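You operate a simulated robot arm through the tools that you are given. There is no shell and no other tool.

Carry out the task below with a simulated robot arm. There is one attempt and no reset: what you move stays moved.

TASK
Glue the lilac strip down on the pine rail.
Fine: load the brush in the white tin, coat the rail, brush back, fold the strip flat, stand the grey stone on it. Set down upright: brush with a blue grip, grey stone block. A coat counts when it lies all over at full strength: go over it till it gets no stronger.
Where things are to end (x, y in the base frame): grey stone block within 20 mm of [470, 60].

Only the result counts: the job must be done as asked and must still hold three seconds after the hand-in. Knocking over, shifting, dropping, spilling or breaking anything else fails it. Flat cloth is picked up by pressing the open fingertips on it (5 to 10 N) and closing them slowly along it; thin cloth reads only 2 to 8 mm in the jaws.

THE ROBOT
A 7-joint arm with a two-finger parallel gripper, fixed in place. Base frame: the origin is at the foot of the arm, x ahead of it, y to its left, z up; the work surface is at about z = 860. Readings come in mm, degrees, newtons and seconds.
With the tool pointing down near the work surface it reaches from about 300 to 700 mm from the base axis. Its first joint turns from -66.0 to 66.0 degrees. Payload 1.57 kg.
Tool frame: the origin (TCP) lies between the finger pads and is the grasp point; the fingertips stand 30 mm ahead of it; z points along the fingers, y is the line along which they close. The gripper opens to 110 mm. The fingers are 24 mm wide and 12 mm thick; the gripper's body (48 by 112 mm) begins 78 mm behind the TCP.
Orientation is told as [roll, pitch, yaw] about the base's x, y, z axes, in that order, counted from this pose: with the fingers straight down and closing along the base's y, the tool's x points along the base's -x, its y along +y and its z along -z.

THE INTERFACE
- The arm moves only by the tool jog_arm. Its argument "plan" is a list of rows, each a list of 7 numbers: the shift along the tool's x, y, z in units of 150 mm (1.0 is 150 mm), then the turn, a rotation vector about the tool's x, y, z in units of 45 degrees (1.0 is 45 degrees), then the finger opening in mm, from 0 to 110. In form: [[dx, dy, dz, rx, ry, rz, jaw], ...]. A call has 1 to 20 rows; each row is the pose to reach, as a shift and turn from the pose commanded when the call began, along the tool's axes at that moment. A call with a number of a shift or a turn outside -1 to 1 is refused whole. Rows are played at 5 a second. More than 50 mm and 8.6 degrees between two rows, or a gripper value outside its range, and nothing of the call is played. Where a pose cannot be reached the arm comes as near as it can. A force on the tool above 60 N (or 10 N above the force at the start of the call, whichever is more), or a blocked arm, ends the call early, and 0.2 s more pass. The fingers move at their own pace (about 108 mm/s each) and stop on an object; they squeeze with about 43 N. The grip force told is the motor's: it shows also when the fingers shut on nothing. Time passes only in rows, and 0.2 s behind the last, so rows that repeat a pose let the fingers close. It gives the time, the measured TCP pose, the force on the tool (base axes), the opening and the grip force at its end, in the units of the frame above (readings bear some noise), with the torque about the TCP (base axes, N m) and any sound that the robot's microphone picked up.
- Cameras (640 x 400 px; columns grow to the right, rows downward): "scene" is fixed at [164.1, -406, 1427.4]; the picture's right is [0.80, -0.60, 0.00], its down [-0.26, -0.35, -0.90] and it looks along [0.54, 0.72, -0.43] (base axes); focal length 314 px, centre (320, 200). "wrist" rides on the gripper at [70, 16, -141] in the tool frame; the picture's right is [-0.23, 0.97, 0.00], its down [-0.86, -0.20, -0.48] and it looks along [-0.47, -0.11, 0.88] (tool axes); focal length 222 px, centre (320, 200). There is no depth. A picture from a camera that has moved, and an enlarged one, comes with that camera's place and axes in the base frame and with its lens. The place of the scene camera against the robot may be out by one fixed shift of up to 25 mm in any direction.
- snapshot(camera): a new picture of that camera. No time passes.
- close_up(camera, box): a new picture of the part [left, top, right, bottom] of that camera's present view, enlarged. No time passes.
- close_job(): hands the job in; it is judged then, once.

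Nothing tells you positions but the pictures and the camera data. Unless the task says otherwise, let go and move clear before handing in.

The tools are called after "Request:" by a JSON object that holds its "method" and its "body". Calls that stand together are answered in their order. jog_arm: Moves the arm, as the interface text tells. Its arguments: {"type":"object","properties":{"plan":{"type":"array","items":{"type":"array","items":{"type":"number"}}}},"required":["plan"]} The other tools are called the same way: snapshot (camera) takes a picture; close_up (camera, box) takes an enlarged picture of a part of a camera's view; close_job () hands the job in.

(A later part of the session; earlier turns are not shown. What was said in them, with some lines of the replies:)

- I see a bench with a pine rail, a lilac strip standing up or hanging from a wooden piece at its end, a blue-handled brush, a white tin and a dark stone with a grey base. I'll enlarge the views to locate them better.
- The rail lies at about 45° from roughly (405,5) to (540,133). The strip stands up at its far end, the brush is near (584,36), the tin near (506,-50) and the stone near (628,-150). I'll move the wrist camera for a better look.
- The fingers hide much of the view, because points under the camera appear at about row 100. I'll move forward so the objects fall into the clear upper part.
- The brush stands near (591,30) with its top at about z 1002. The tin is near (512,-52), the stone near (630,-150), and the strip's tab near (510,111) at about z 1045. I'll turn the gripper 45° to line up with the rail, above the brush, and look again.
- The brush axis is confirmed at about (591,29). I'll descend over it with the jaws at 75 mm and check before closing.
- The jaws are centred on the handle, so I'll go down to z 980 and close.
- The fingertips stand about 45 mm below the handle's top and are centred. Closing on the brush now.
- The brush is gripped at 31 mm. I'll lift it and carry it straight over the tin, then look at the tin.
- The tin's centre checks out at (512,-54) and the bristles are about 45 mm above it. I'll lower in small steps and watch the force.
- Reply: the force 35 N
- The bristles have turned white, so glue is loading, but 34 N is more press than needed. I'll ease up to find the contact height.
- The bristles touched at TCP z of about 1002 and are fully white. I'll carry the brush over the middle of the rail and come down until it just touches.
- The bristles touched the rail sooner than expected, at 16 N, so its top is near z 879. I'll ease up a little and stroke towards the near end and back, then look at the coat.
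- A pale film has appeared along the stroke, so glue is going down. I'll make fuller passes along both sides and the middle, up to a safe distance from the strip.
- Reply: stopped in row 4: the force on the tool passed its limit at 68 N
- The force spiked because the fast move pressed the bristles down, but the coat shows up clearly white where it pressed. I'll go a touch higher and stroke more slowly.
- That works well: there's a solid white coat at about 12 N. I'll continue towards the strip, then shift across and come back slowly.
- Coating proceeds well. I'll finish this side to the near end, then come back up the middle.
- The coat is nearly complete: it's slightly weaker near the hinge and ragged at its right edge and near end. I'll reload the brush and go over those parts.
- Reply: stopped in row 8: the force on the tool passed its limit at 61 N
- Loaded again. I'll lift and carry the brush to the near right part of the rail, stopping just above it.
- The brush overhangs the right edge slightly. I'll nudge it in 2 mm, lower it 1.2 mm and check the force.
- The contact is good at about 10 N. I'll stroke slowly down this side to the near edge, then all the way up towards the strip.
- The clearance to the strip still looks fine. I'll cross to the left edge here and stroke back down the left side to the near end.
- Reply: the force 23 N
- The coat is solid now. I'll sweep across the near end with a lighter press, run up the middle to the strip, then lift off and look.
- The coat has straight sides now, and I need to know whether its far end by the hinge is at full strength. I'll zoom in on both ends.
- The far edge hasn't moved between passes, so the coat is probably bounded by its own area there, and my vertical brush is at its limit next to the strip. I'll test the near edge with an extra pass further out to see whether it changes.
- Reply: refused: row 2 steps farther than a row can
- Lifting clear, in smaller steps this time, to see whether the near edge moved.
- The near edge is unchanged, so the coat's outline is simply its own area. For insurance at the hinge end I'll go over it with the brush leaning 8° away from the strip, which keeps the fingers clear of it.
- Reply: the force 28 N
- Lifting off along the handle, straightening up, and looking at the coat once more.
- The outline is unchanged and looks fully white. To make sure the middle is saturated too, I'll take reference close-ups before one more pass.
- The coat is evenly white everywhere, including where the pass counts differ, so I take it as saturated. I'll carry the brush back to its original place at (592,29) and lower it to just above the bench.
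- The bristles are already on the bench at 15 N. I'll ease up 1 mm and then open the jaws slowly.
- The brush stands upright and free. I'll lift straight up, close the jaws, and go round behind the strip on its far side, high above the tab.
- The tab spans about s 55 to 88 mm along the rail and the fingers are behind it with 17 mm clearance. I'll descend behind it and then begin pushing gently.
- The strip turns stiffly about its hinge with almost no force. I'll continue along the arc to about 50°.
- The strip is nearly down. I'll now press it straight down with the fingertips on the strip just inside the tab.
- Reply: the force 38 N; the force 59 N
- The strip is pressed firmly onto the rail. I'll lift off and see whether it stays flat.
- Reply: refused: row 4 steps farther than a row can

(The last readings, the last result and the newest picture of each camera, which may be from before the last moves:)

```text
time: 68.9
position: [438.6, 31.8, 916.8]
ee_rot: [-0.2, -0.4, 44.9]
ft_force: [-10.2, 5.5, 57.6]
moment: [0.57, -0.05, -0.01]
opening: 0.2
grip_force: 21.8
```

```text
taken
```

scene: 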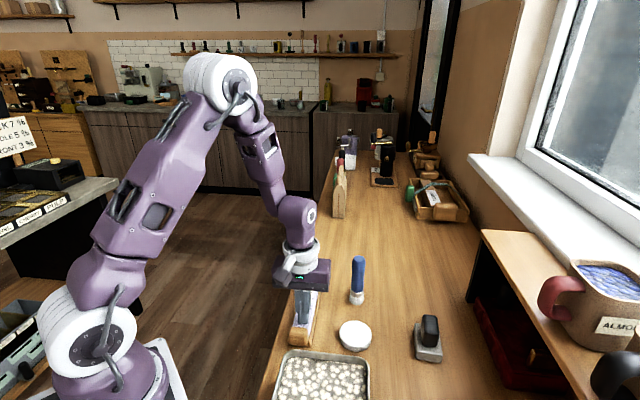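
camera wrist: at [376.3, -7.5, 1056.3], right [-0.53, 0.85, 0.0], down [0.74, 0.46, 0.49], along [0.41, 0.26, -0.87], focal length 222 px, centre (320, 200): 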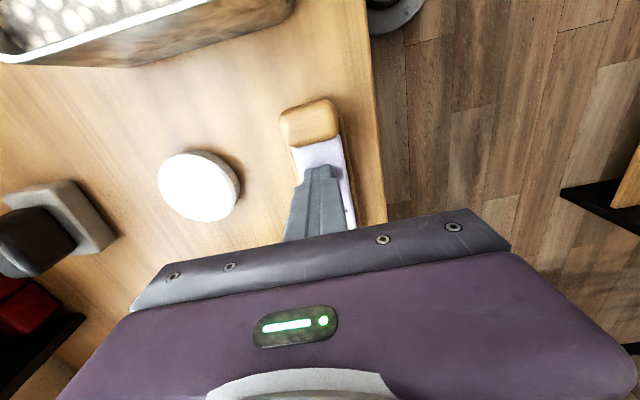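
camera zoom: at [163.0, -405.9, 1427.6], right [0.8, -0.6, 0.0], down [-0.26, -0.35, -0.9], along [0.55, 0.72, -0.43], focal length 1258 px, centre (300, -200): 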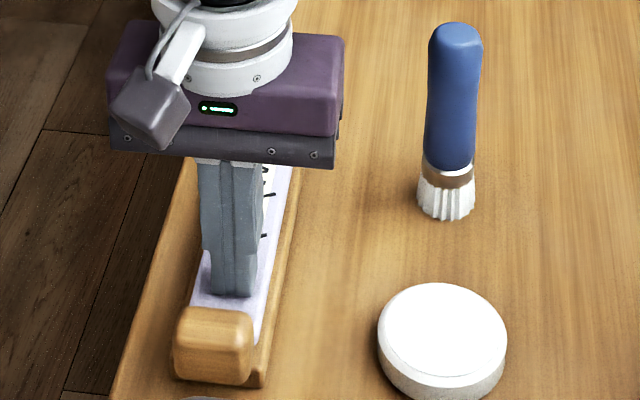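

That call was refused for too large a step. I'll lift with smaller ones.

Request:
{"method": "jog_arm", "body": {"plan": [[0, 0, -0.02, 0, 0, 0, 0], [0, 0, -0.2, 0, 0, 0, 0], [0, 0, -0.45, 0, 0, 0, 0], [0, -0.15, -0.7, 0, 0, 0, 0], [0, -0.4, -0.8, 0, 0, 0, 0], [-0.1, -0.65, -0.8, 0, 0, 0, 0], [-0.3, -0.8, -0.8, 0, 0, 0, 0], [-0.3, -0.8, -0.8, 0, 0, 0, 0]]}}

Request:
{"method": "close_up", "body": {"camera": "scene", "box": [285, 250, 365, 350]}}

Request:
{"method": "snapshot", "body": {"camera": "wrist"}}

Request:
{"method": "snapshot", "body": {"camera": "scene"}}

```text
time: 70.7
position: [555.7, -23.6, 1035.9]
ee_rot: [-0.1, -0.3, 44.9]
ft_force: [-0.6, 0.9, 0.7]
moment: [0.0, 0.01, -0.03]
opening: 0.0
grip_force: 21.0
```

```text
4.00 times, centred on (325, 300) of scene
camera zoom: at [164.1, -406.0, 1427.4], right [0.8, -0.6, 0.0], down [-0.26, -0.35, -0.9], along [0.54, 0.72, -0.43], focal length 1258 px, centre (300, -200)
```

zoom: 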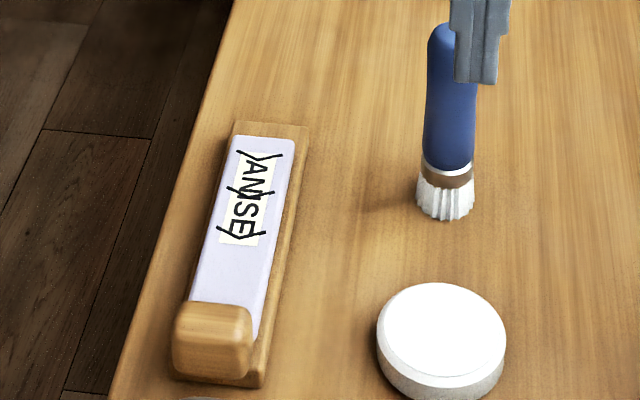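

```text
taken
camera wrist: at [493.4, -62.5, 1175.7], right [-0.53, 0.85, 0.0], down [0.74, 0.46, 0.48], along [0.41, 0.26, -0.88], focal length 222 px, centre (320, 200)
```

wrist: 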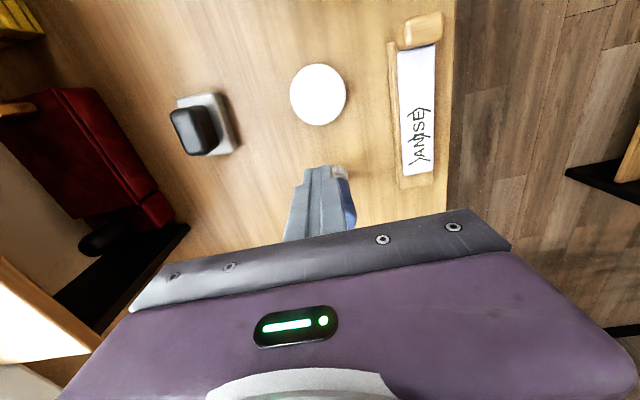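

```text
taken
```

scene: 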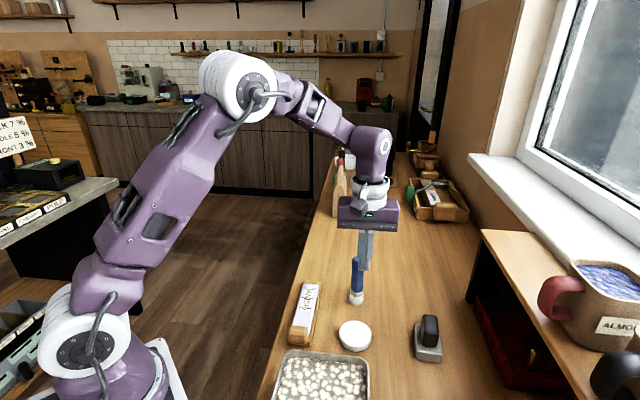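

The strip lies flat and the brush still stands. Next is the stone near (628,-150), so I'll rise and move above it for a close look.

Request:
{"method": "jog_arm", "body": {"plan": [[0, 0, -0.3, 0, 0, 0, 0], [0.05, -0.25, -0.3, 0, 0, 0, 0], [0.1, -0.5, -0.3, 0, 0, 0, 50], [0.1, -0.75, -0.3, 0, 0, 0, 110], [0.1, -0.85, -0.3, 0, 0, 0, 110], [0.1, -0.85, -0.3, 0, 0, 0, 110]]}}

Request:
{"method": "snapshot", "body": {"camera": "wrist"}}

Request:
{"method": "close_up", "body": {"camera": "scene", "box": [395, 300, 465, 375]}}

```text
time: 72.1
position: [633.4, -123.4, 1080.6]
ee_rot: [-0.2, -0.3, 45.0]
ft_force: [0.7, -0.1, -0.1]
moment: [0.0, -0.01, 0.01]
opening: 109.9
grip_force: 0.1
```

```text
taken
camera wrist: at [571.1, -163.2, 1220.9], right [-0.53, 0.85, 0.0], down [0.74, 0.46, 0.48], along [0.41, 0.25, -0.88], focal length 222 px, centre (320, 200)
```

wrist: 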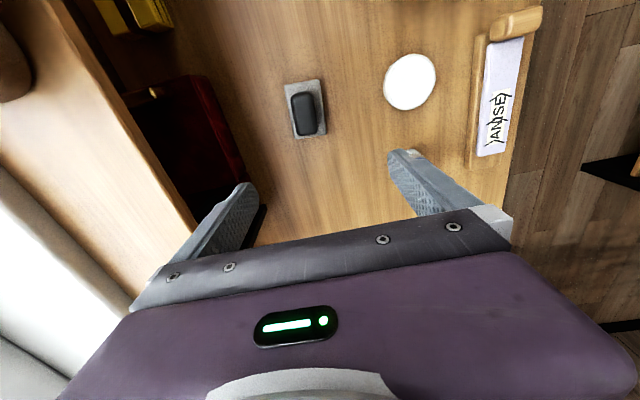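

```text
5.33 times, centred on (430, 338) of scene
camera zoom: at [164.1, -406.0, 1427.4], right [0.8, -0.6, 0.0], down [-0.26, -0.35, -0.9], along [0.55, 0.72, -0.43], focal length 1677 px, centre (-267, -533)
```

zoom: 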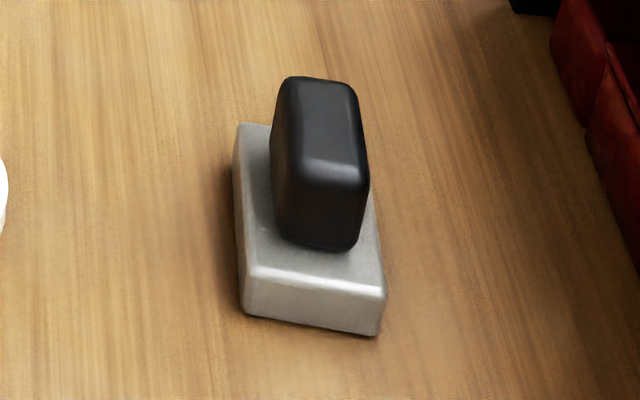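

Request:
{"method": "close_up", "body": {"camera": "wrist", "box": [265, 65, 345, 150]}}

Request:
{"method": "close_up", "body": {"camera": "wrist", "box": [440, 0, 560, 170]}}

```text
4.71 times, centred on (305, 108) of wrist
camera zoom: at [571.1, -163.2, 1220.9], right [-0.53, 0.85, 0.0], down [0.74, 0.46, 0.48], along [0.41, 0.25, -0.88], focal length 1045 px, centre (391, 635)
```

zoom: 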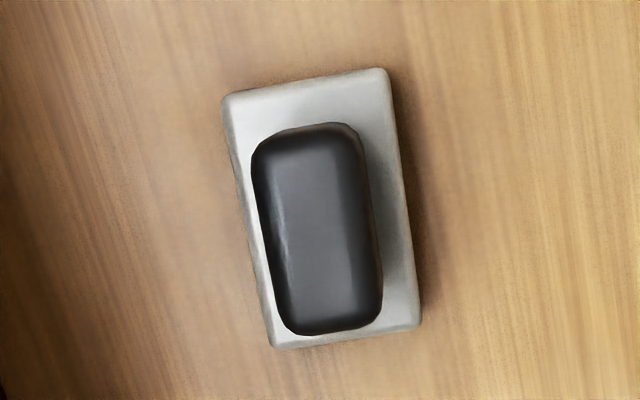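

```text
2.35 times, centred on (500, 85) of wrist
camera zoom: at [571.1, -163.2, 1220.9], right [-0.53, 0.85, 0.0], down [0.74, 0.46, 0.48], along [0.41, 0.25, -0.88], focal length 523 px, centre (-104, 471)
```

zoom: 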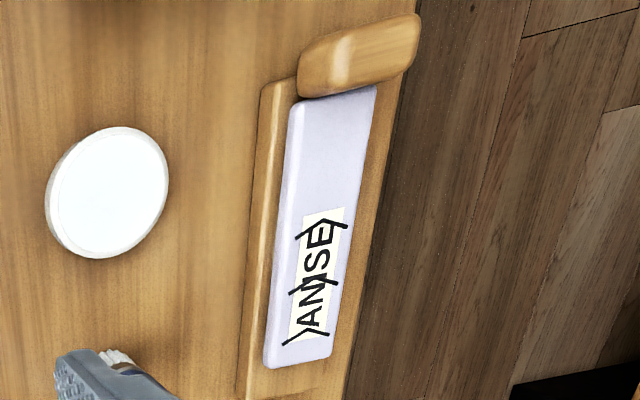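

The stone's base is about 47 × 71 mm, centred near (617,-158) with its long axis at about 40°, and the black handle's top is near z 934. I'll turn 5° to match and lower part-way above it.

Request:
{"method": "jog_arm", "body": {"plan": [[0.12, -0.04, 0, 0, 0, 0.06, 80], [0.24, -0.086, 0.1, 0, 0, 0.111, 80], [0.24, -0.086, 0.3, 0, 0, 0.111, 80], [0.24, -0.086, 0.5, 0, 0, 0.111, 80], [0.24, -0.086, 0.6, 0, 0, 0.111, 80], [0.24, -0.086, 0.6, 0, 0, 0.111, 80]]}}

Request:
{"method": "snapshot", "body": {"camera": "wrist"}}

Request:
{"method": "close_up", "body": {"camera": "scene", "box": [380, 250, 480, 375]}}

```text
time: 73.5
position: [618.7, -155.6, 990.6]
ee_rot: [-0.1, -0.4, 40.0]
ft_force: [-0.7, -1.0, 0.0]
moment: [0.0, 0.01, -0.03]
opening: 80.2
grip_force: 0.0
```

```text
taken
camera wrist: at [552.9, -190.5, 1130.2], right [-0.45, 0.89, 0.0], down [0.78, 0.4, 0.48], along [0.43, 0.22, -0.87], focal length 222 px, centre (320, 200)
```

wrist: 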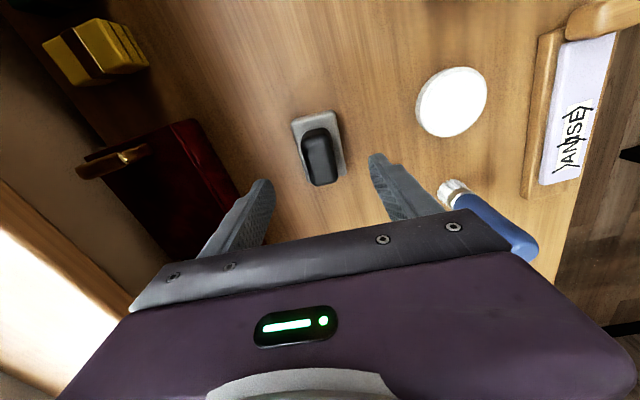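

```text
3.20 times, centred on (430, 312) of scene
camera zoom: at [164.1, -406.0, 1427.4], right [0.8, -0.6, 0.0], down [-0.26, -0.35, -0.9], along [0.54, 0.72, -0.43], focal length 1006 px, centre (-32, -160)
```

zoom: 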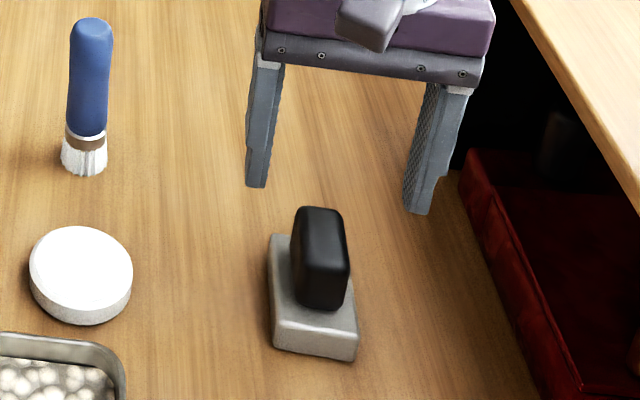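

Request:
{"method": "close_up", "body": {"camera": "wrist", "box": [275, 95, 365, 200]}}

```text
3.81 times, centred on (320, 148) of wrist
camera zoom: at [552.9, -190.5, 1130.2], right [-0.45, 0.89, 0.0], down [0.78, 0.4, 0.48], along [0.43, 0.22, -0.87], focal length 846 px, centre (320, 400)
```

zoom: 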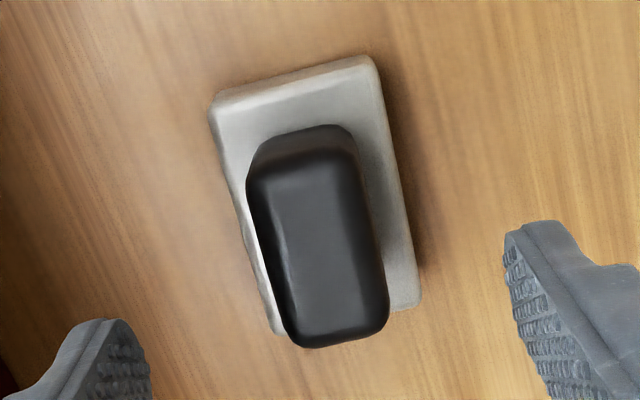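

The position is confirmed at (616.7,-157.9), with the base top near 885 and the handle top near 924. I'll descend to TCP z 920 and close on the handle.

Request:
{"method": "jog_arm", "body": {"plan": [[0.02, -0.003, 0.15, 0, 0, 0, 70], [0.02, -0.003, 0.3, 0, 0, 0, 70], [0.02, -0.003, 0.42, 0, 0, 0, 70], [0.02, -0.003, 0.47, 0, 0, 0, 70], [0.02, -0.003, 0.47, 0, 0, 0, 70]]}}

Request:
{"method": "close_up", "body": {"camera": "scene", "box": [380, 280, 480, 380]}}

Request:
{"method": "snapshot", "body": {"camera": "wrist"}}

```text
time: 74.7
position: [617.5, -158.8, 920.2]
ee_rot: [-0.1, -0.3, 40.0]
ft_force: [0.2, -0.3, 0.8]
moment: [-0.03, -0.05, -0.05]
opening: 70.0
grip_force: 0.0
```

```text
4.00 times, centred on (430, 330) of scene
camera zoom: at [164.1, -406.0, 1427.4], right [0.8, -0.6, 0.0], down [-0.26, -0.35, -0.9], along [0.54, 0.72, -0.43], focal length 1258 px, centre (-120, -320)
```

zoom: 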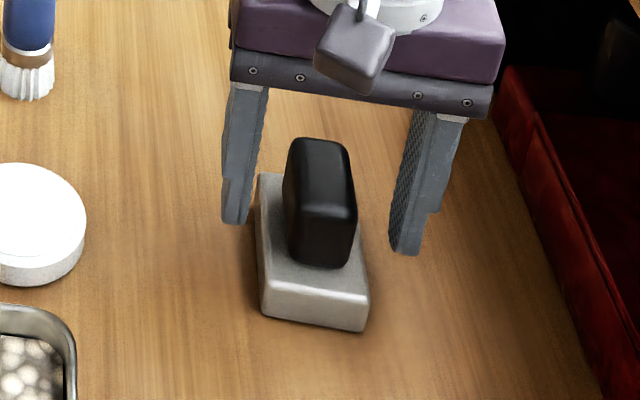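

```text
taken
camera wrist: at [551.4, -192.6, 1059.9], right [-0.45, 0.89, 0.0], down [0.78, 0.4, 0.48], along [0.43, 0.22, -0.87], focal length 222 px, centre (320, 200)
```

wrist: 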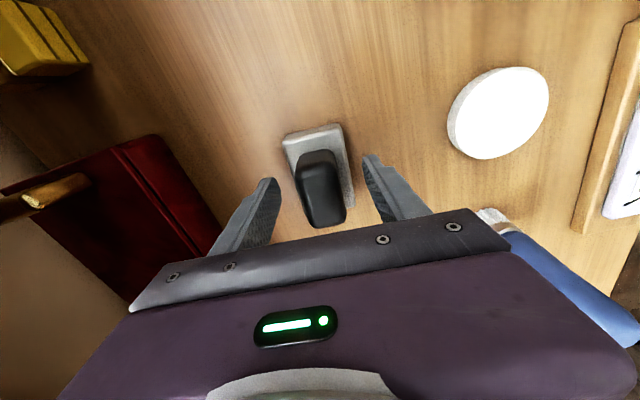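

The fingers straddle the handle clear of the base. Closing now.

Request:
{"method": "jog_arm", "body": {"plan": [[0, 0, 0, 0, 0, 0, 45], [0, 0, 0, 0, 0, 0, 30], [0, 0, 0, 0, 0, 0, 0], [0, 0, 0, 0, 0, 0, 0], [0, 0, 0, 0, 0, 0, 0]]}}

Request:
{"method": "jog_arm", "body": {"plan": [[0, 0, -0.05, 0, 0, 0, 0], [0, 0, -0.15, 0, 0, 0, 0], [0, 0, -0.15, 0, 0, 0, 0]]}}

Request:
{"method": "close_up", "body": {"camera": "scene", "box": [380, 280, 480, 380]}}

```text
time: 75.9
position: [616.6, -158.6, 920.1]
ee_rot: [-0.1, -0.4, 40.0]
ft_force: [-0.7, 0.1, 1.7]
moment: [0.13, 0.1, 0.02]
opening: 29.8
grip_force: 39.0
```

```text
time: 76.7
position: [616.6, -160.7, 942.2]
ee_rot: [-0.1, -0.4, 40.0]
ft_force: [-0.5, -0.5, -3.5]
moment: [-0.04, -0.02, 0.0]
opening: 29.7
grip_force: 39.3
```

```text
4.00 times, centred on (430, 330) of scene
camera zoom: at [164.2, -406.0, 1427.4], right [0.8, -0.6, 0.0], down [-0.26, -0.35, -0.9], along [0.54, 0.72, -0.43], focal length 1258 px, centre (-120, -320)
```

zoom: 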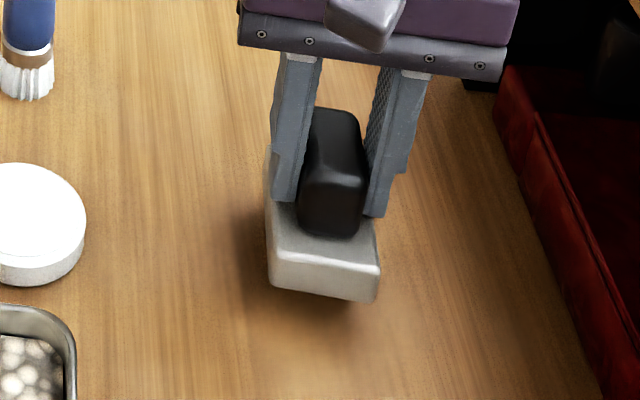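

The stone is up and level, with about 3.5 N of weight. I'll lift higher and carry it over the tin, well away from the brush, towards the rail.

Request:
{"method": "jog_arm", "body": {"plan": [[0, 0, -0.26, 0, 0, 0, 0], [0, 0, -0.52, 0, 0, 0, 0], [0.1, 0.2, -0.52, 0, 0, 0, 0], [0.2, 0.4, -0.52, 0, 0, 0, 0], [0.2, 0.65, -0.52, 0, 0, 0, 0], [0.2, 0.9, -0.52, 0, 0, 0, 0], [0.2, 0.9, -0.52, 0, 0, 0, 0]]}}

Request:
{"method": "snapshot", "body": {"camera": "scene"}}

```text
time: 78.3
position: [507.0, -75.3, 1019.3]
ee_rot: [-0.1, -0.4, 40.1]
ft_force: [0.7, 0.6, -3.8]
moment: [-0.01, -0.01, 0.0]
opening: 29.7
grip_force: 39.2
```

```text
taken
```

scene: 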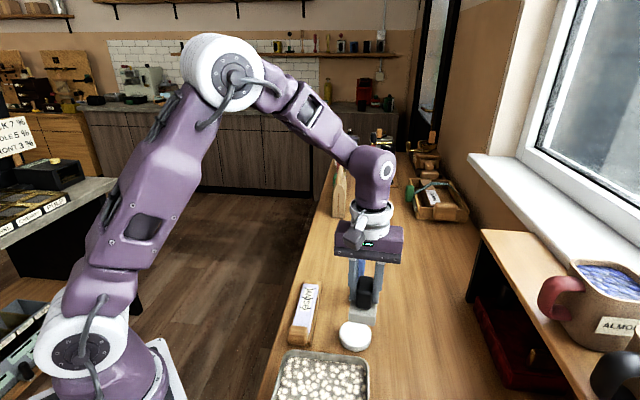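

Request:
{"method": "jog_arm", "body": {"plan": [[-0.1, 0.22, 0, 0, 0, -0.03, 0], [-0.2, 0.44, 0, 0, 0, -0.06, 0], [-0.3, 0.66, 0, 0, 0, -0.09, 0], [-0.394, 0.883, 0, 0, 0, -0.122, 0], [-0.394, 0.883, 0.1, 0, 0, -0.122, 0], [-0.394, 0.883, 0.2, 0, 0, -0.122, 0], [-0.394, 0.883, 0.3, 0, 0, -0.122, 0], [-0.394, 0.883, 0.3, 0, 0, -0.122, 0]]}}

Request:
{"method": "close_up", "body": {"camera": "scene", "box": [270, 220, 380, 360]}}

Request:
{"method": "snapshot", "body": {"camera": "wrist"}}

```text
time: 80.1
position: [467.2, 63.7, 975.6]
ee_rot: [-0.1, -0.3, 45.5]
ft_force: [0.0, 0.9, -4.7]
moment: [-0.01, 0.02, 0.02]
opening: 29.9
grip_force: 38.7
```

```text
2.86 times, centred on (325, 290) of scene
camera zoom: at [164.2, -406.0, 1427.4], right [0.8, -0.6, 0.0], down [-0.26, -0.35, -0.9], along [0.54, 0.72, -0.43], focal length 898 px, centre (306, -57)
```

zoom: 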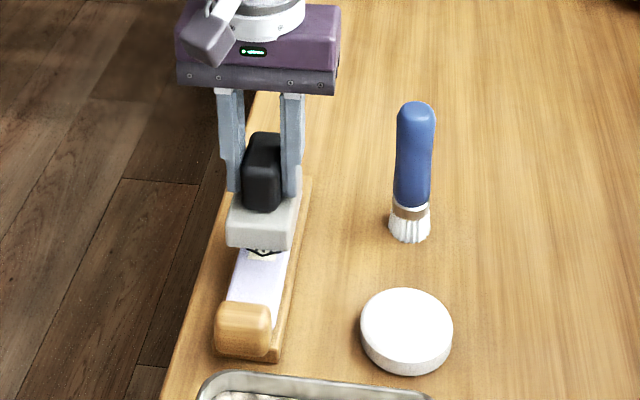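

```text
taken
camera wrist: at [405.6, 23.9, 1116.4], right [-0.54, 0.84, 0.0], down [0.74, 0.47, 0.48], along [0.41, 0.26, -0.88], focal length 222 px, centre (320, 200)
```

wrist: 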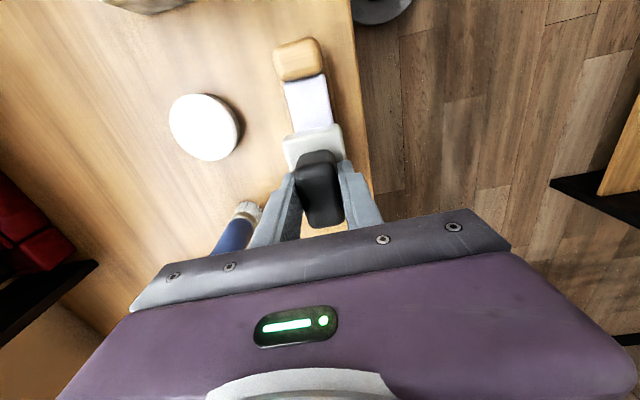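

The stone is over the strip and aligned with it. I'll lower to just above it, then in millimetre steps.

Request:
{"method": "jog_arm", "body": {"plan": [[0, 0, 0.08, 0, 0, 0, 0], [0, 0, 0.14, 0, 0, 0, 0], [0, 0, 0.17, 0, 0, 0, 0], [0, 0, 0.17, 0, 0, 0, 0]]}}

Request:
{"method": "jog_arm", "body": {"plan": [[0, 0, 0.005, 0, 0, 0, 0], [0, 0, 0.01, 0, 0, 0, 0]]}}

Request:
{"method": "close_up", "body": {"camera": "scene", "box": [285, 250, 365, 350]}}

```text
time: 81.1
position: [466.3, 63.8, 950.0]
ee_rot: [-0.1, -0.3, 45.5]
ft_force: [-0.2, -0.2, -4.1]
moment: [0.03, -0.01, 0.0]
opening: 30.4
grip_force: 39.0
```

```text
time: 81.7
position: [466.8, 63.2, 949.9]
ee_rot: [-0.2, -0.4, 45.6]
ft_force: [-1.0, -0.1, 3.2]
moment: [0.25, -0.02, 0.03]
opening: 29.8
grip_force: 39.1
```

```text
4.00 times, centred on (325, 300) of scene
camera zoom: at [164.0, -406.0, 1427.4], right [0.8, -0.6, 0.0], down [-0.26, -0.35, -0.9], along [0.55, 0.72, -0.43], focal length 1258 px, centre (300, -200)
```

zoom: 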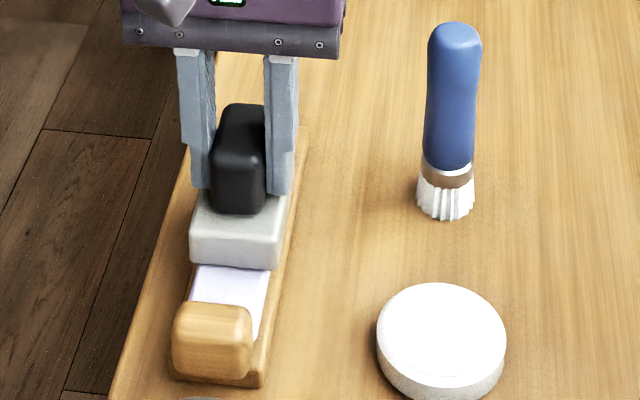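

The stone has touched down. I'll settle it a little and open the jaws slowly.

Request:
{"method": "jog_arm", "body": {"plan": [[0, 0, 0.004, 0, 0, 0, 0], [0, 0, 0.004, 0, 0, 0, 0]]}}

Request:
{"method": "jog_arm", "body": {"plan": [[0, 0, 0, 0, 0, 0, 33], [0, 0, 0, 0, 0, 0, 38], [0, 0, 0, 0, 0, 0, 48], [0, 0, 0, 0, 0, 0, 60], [0, 0, 0, 0, 0, 0, 60]]}}

Request:
{"method": "close_up", "body": {"camera": "scene", "box": [285, 250, 365, 350]}}

```text
time: 82.3
position: [467.3, 64.1, 949.1]
ee_rot: [-0.2, -0.3, 45.5]
ft_force: [-3.4, -4.3, 19.4]
moment: [0.44, -0.2, 0.04]
opening: 29.7
grip_force: 39.4
```

```text
time: 83.5
position: [466.9, 64.8, 947.4]
ee_rot: [0.0, -0.4, 45.5]
ft_force: [-0.4, -0.8, -0.2]
moment: [0.01, 0.01, 0.0]
opening: 60.2
grip_force: 0.0
```

```text
4.00 times, centred on (325, 300) of scene
camera zoom: at [164.1, -406.0, 1427.4], right [0.8, -0.6, 0.0], down [-0.26, -0.35, -0.9], along [0.54, 0.72, -0.43], focal length 1258 px, centre (300, -200)
```

zoom: 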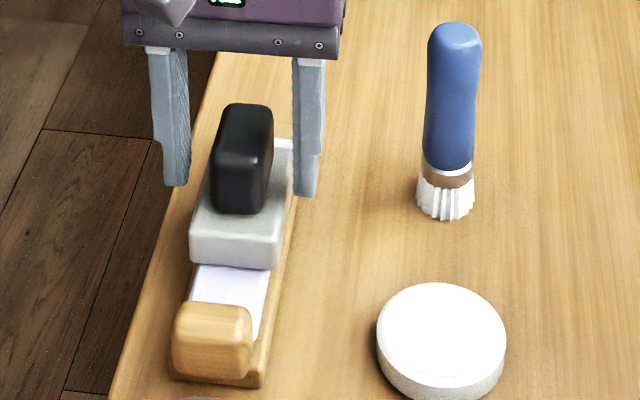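

The stone stands upright on the strip. I'll rise straight up and check everything from above.

Request:
{"method": "jog_arm", "body": {"plan": [[0, 0, -0.15, 0, 0, 0, 62], [0, 0, -0.4, 0, 0, 0, 62], [0, 0, -0.7, 0, 0, 0, 62], [0, 0, -1, 0, 0, 0, 62], [0, 0, -1, 0, 0, 0, 62]]}}

Request:
{"method": "jog_arm", "body": {"plan": [[0, -0.25, -0.1, 0, 0, 0, 62], [-0.1, -0.5, -0.1, 0, 0, 0, 62], [-0.3, -0.6, -0.1, 0, 0, 0, 62], [-0.5, -0.6, -0.1, 0, 0, 0, 62], [-0.5, -0.6, -0.1, 0, 0, 0, 62], [-0.5, -0.6, -0.1, 0, 0, 0, 62], [-0.5, -0.6, -0.1, 0, 0, 0, 62]]}}

Request:
{"method": "snapshot", "body": {"camera": "wrist"}}

Request:
{"method": "close_up", "body": {"camera": "scene", "box": [270, 220, 430, 380]}}

Request:
{"method": "close_up", "body": {"camera": "wrist", "box": [300, 20, 420, 170]}}

```text
time: 84.7
position: [467.0, 62.6, 1100.6]
ee_rot: [-0.2, -0.4, 45.5]
ft_force: [0.2, -1.0, 0.6]
moment: [-0.02, 0.01, -0.01]
opening: 62.1
grip_force: 0.0
```

```text
time: 86.3
position: [581.5, 52.4, 1114.5]
ee_rot: [-0.1, -0.4, 45.4]
ft_force: [-0.3, -0.9, 0.0]
moment: [-0.05, 0.02, 0.0]
opening: 62.2
grip_force: 0.1
```

```text
taken
camera wrist: at [519.2, 13.1, 1254.9], right [-0.54, 0.84, 0.0], down [0.74, 0.47, 0.48], along [0.41, 0.26, -0.87], focal length 222 px, centre (320, 200)
```

wrist: 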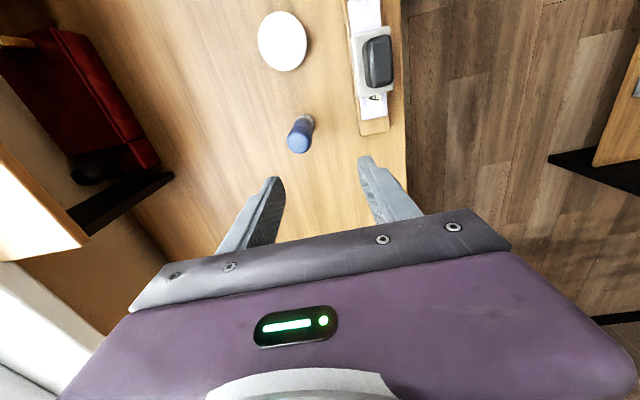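

```text
2.50 times, centred on (350, 300) of scene
camera zoom: at [164.1, -406.0, 1427.4], right [0.8, -0.6, 0.0], down [-0.26, -0.35, -0.9], along [0.54, 0.72, -0.43], focal length 786 px, centre (245, -50)
```

zoom: 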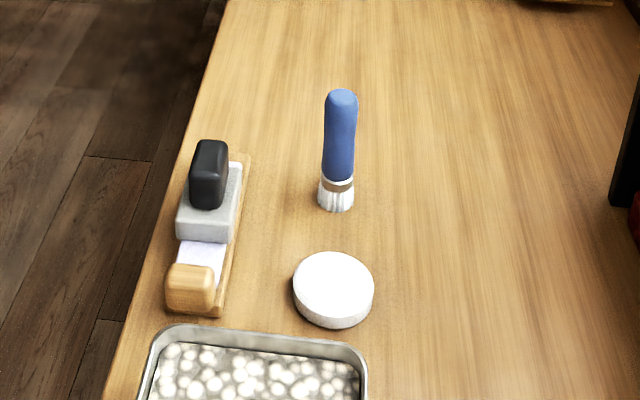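

```text
2.67 times, centred on (360, 95) of wrist
camera zoom: at [519.2, 13.1, 1254.9], right [-0.54, 0.84, 0.0], down [0.74, 0.47, 0.48], along [0.41, 0.26, -0.87], focal length 592 px, centre (213, 480)
```

zoom: 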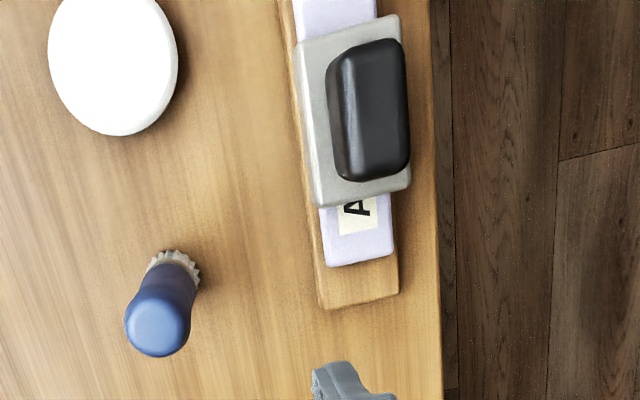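

The strip lies flat with the stone upright on it at about (467,63), and the brush stands upright at its place. Nothing else has moved and the hand is empty and clear, so I'm handing the job in.

Request:
{"method": "close_job", "body": {}}

```text
The job is handed in.
```

The lilac strip is glued down on the pine rail, and I've handed the job in; I haven't had a verdict back.

- **Coat:** I loaded the brush in the white tin and went over the rail until further passes no longer changed the coat. It looked evenly white from end to end.
- **Brush:** it stands upright back where it came from, at about (592, 29).
- **Strip:** I folded it over, pressed it firmly onto the coat, and it stayed flat after I let go.
- **Stone:** it stands upright on the strip at about (467, 63), roughly 5 mm from the target (470, 60).

**Brush forces:** the brush pressed too hard twice, once on the rail (68 N) and once in the tin (61 N), and each time the arm stopped.

**Strip nudged:** while I was coating, the standing strip also got nudged more upright, probably by my fingers. I saw no effect from either, and the tin, tray and rail looked unmoved at the end.
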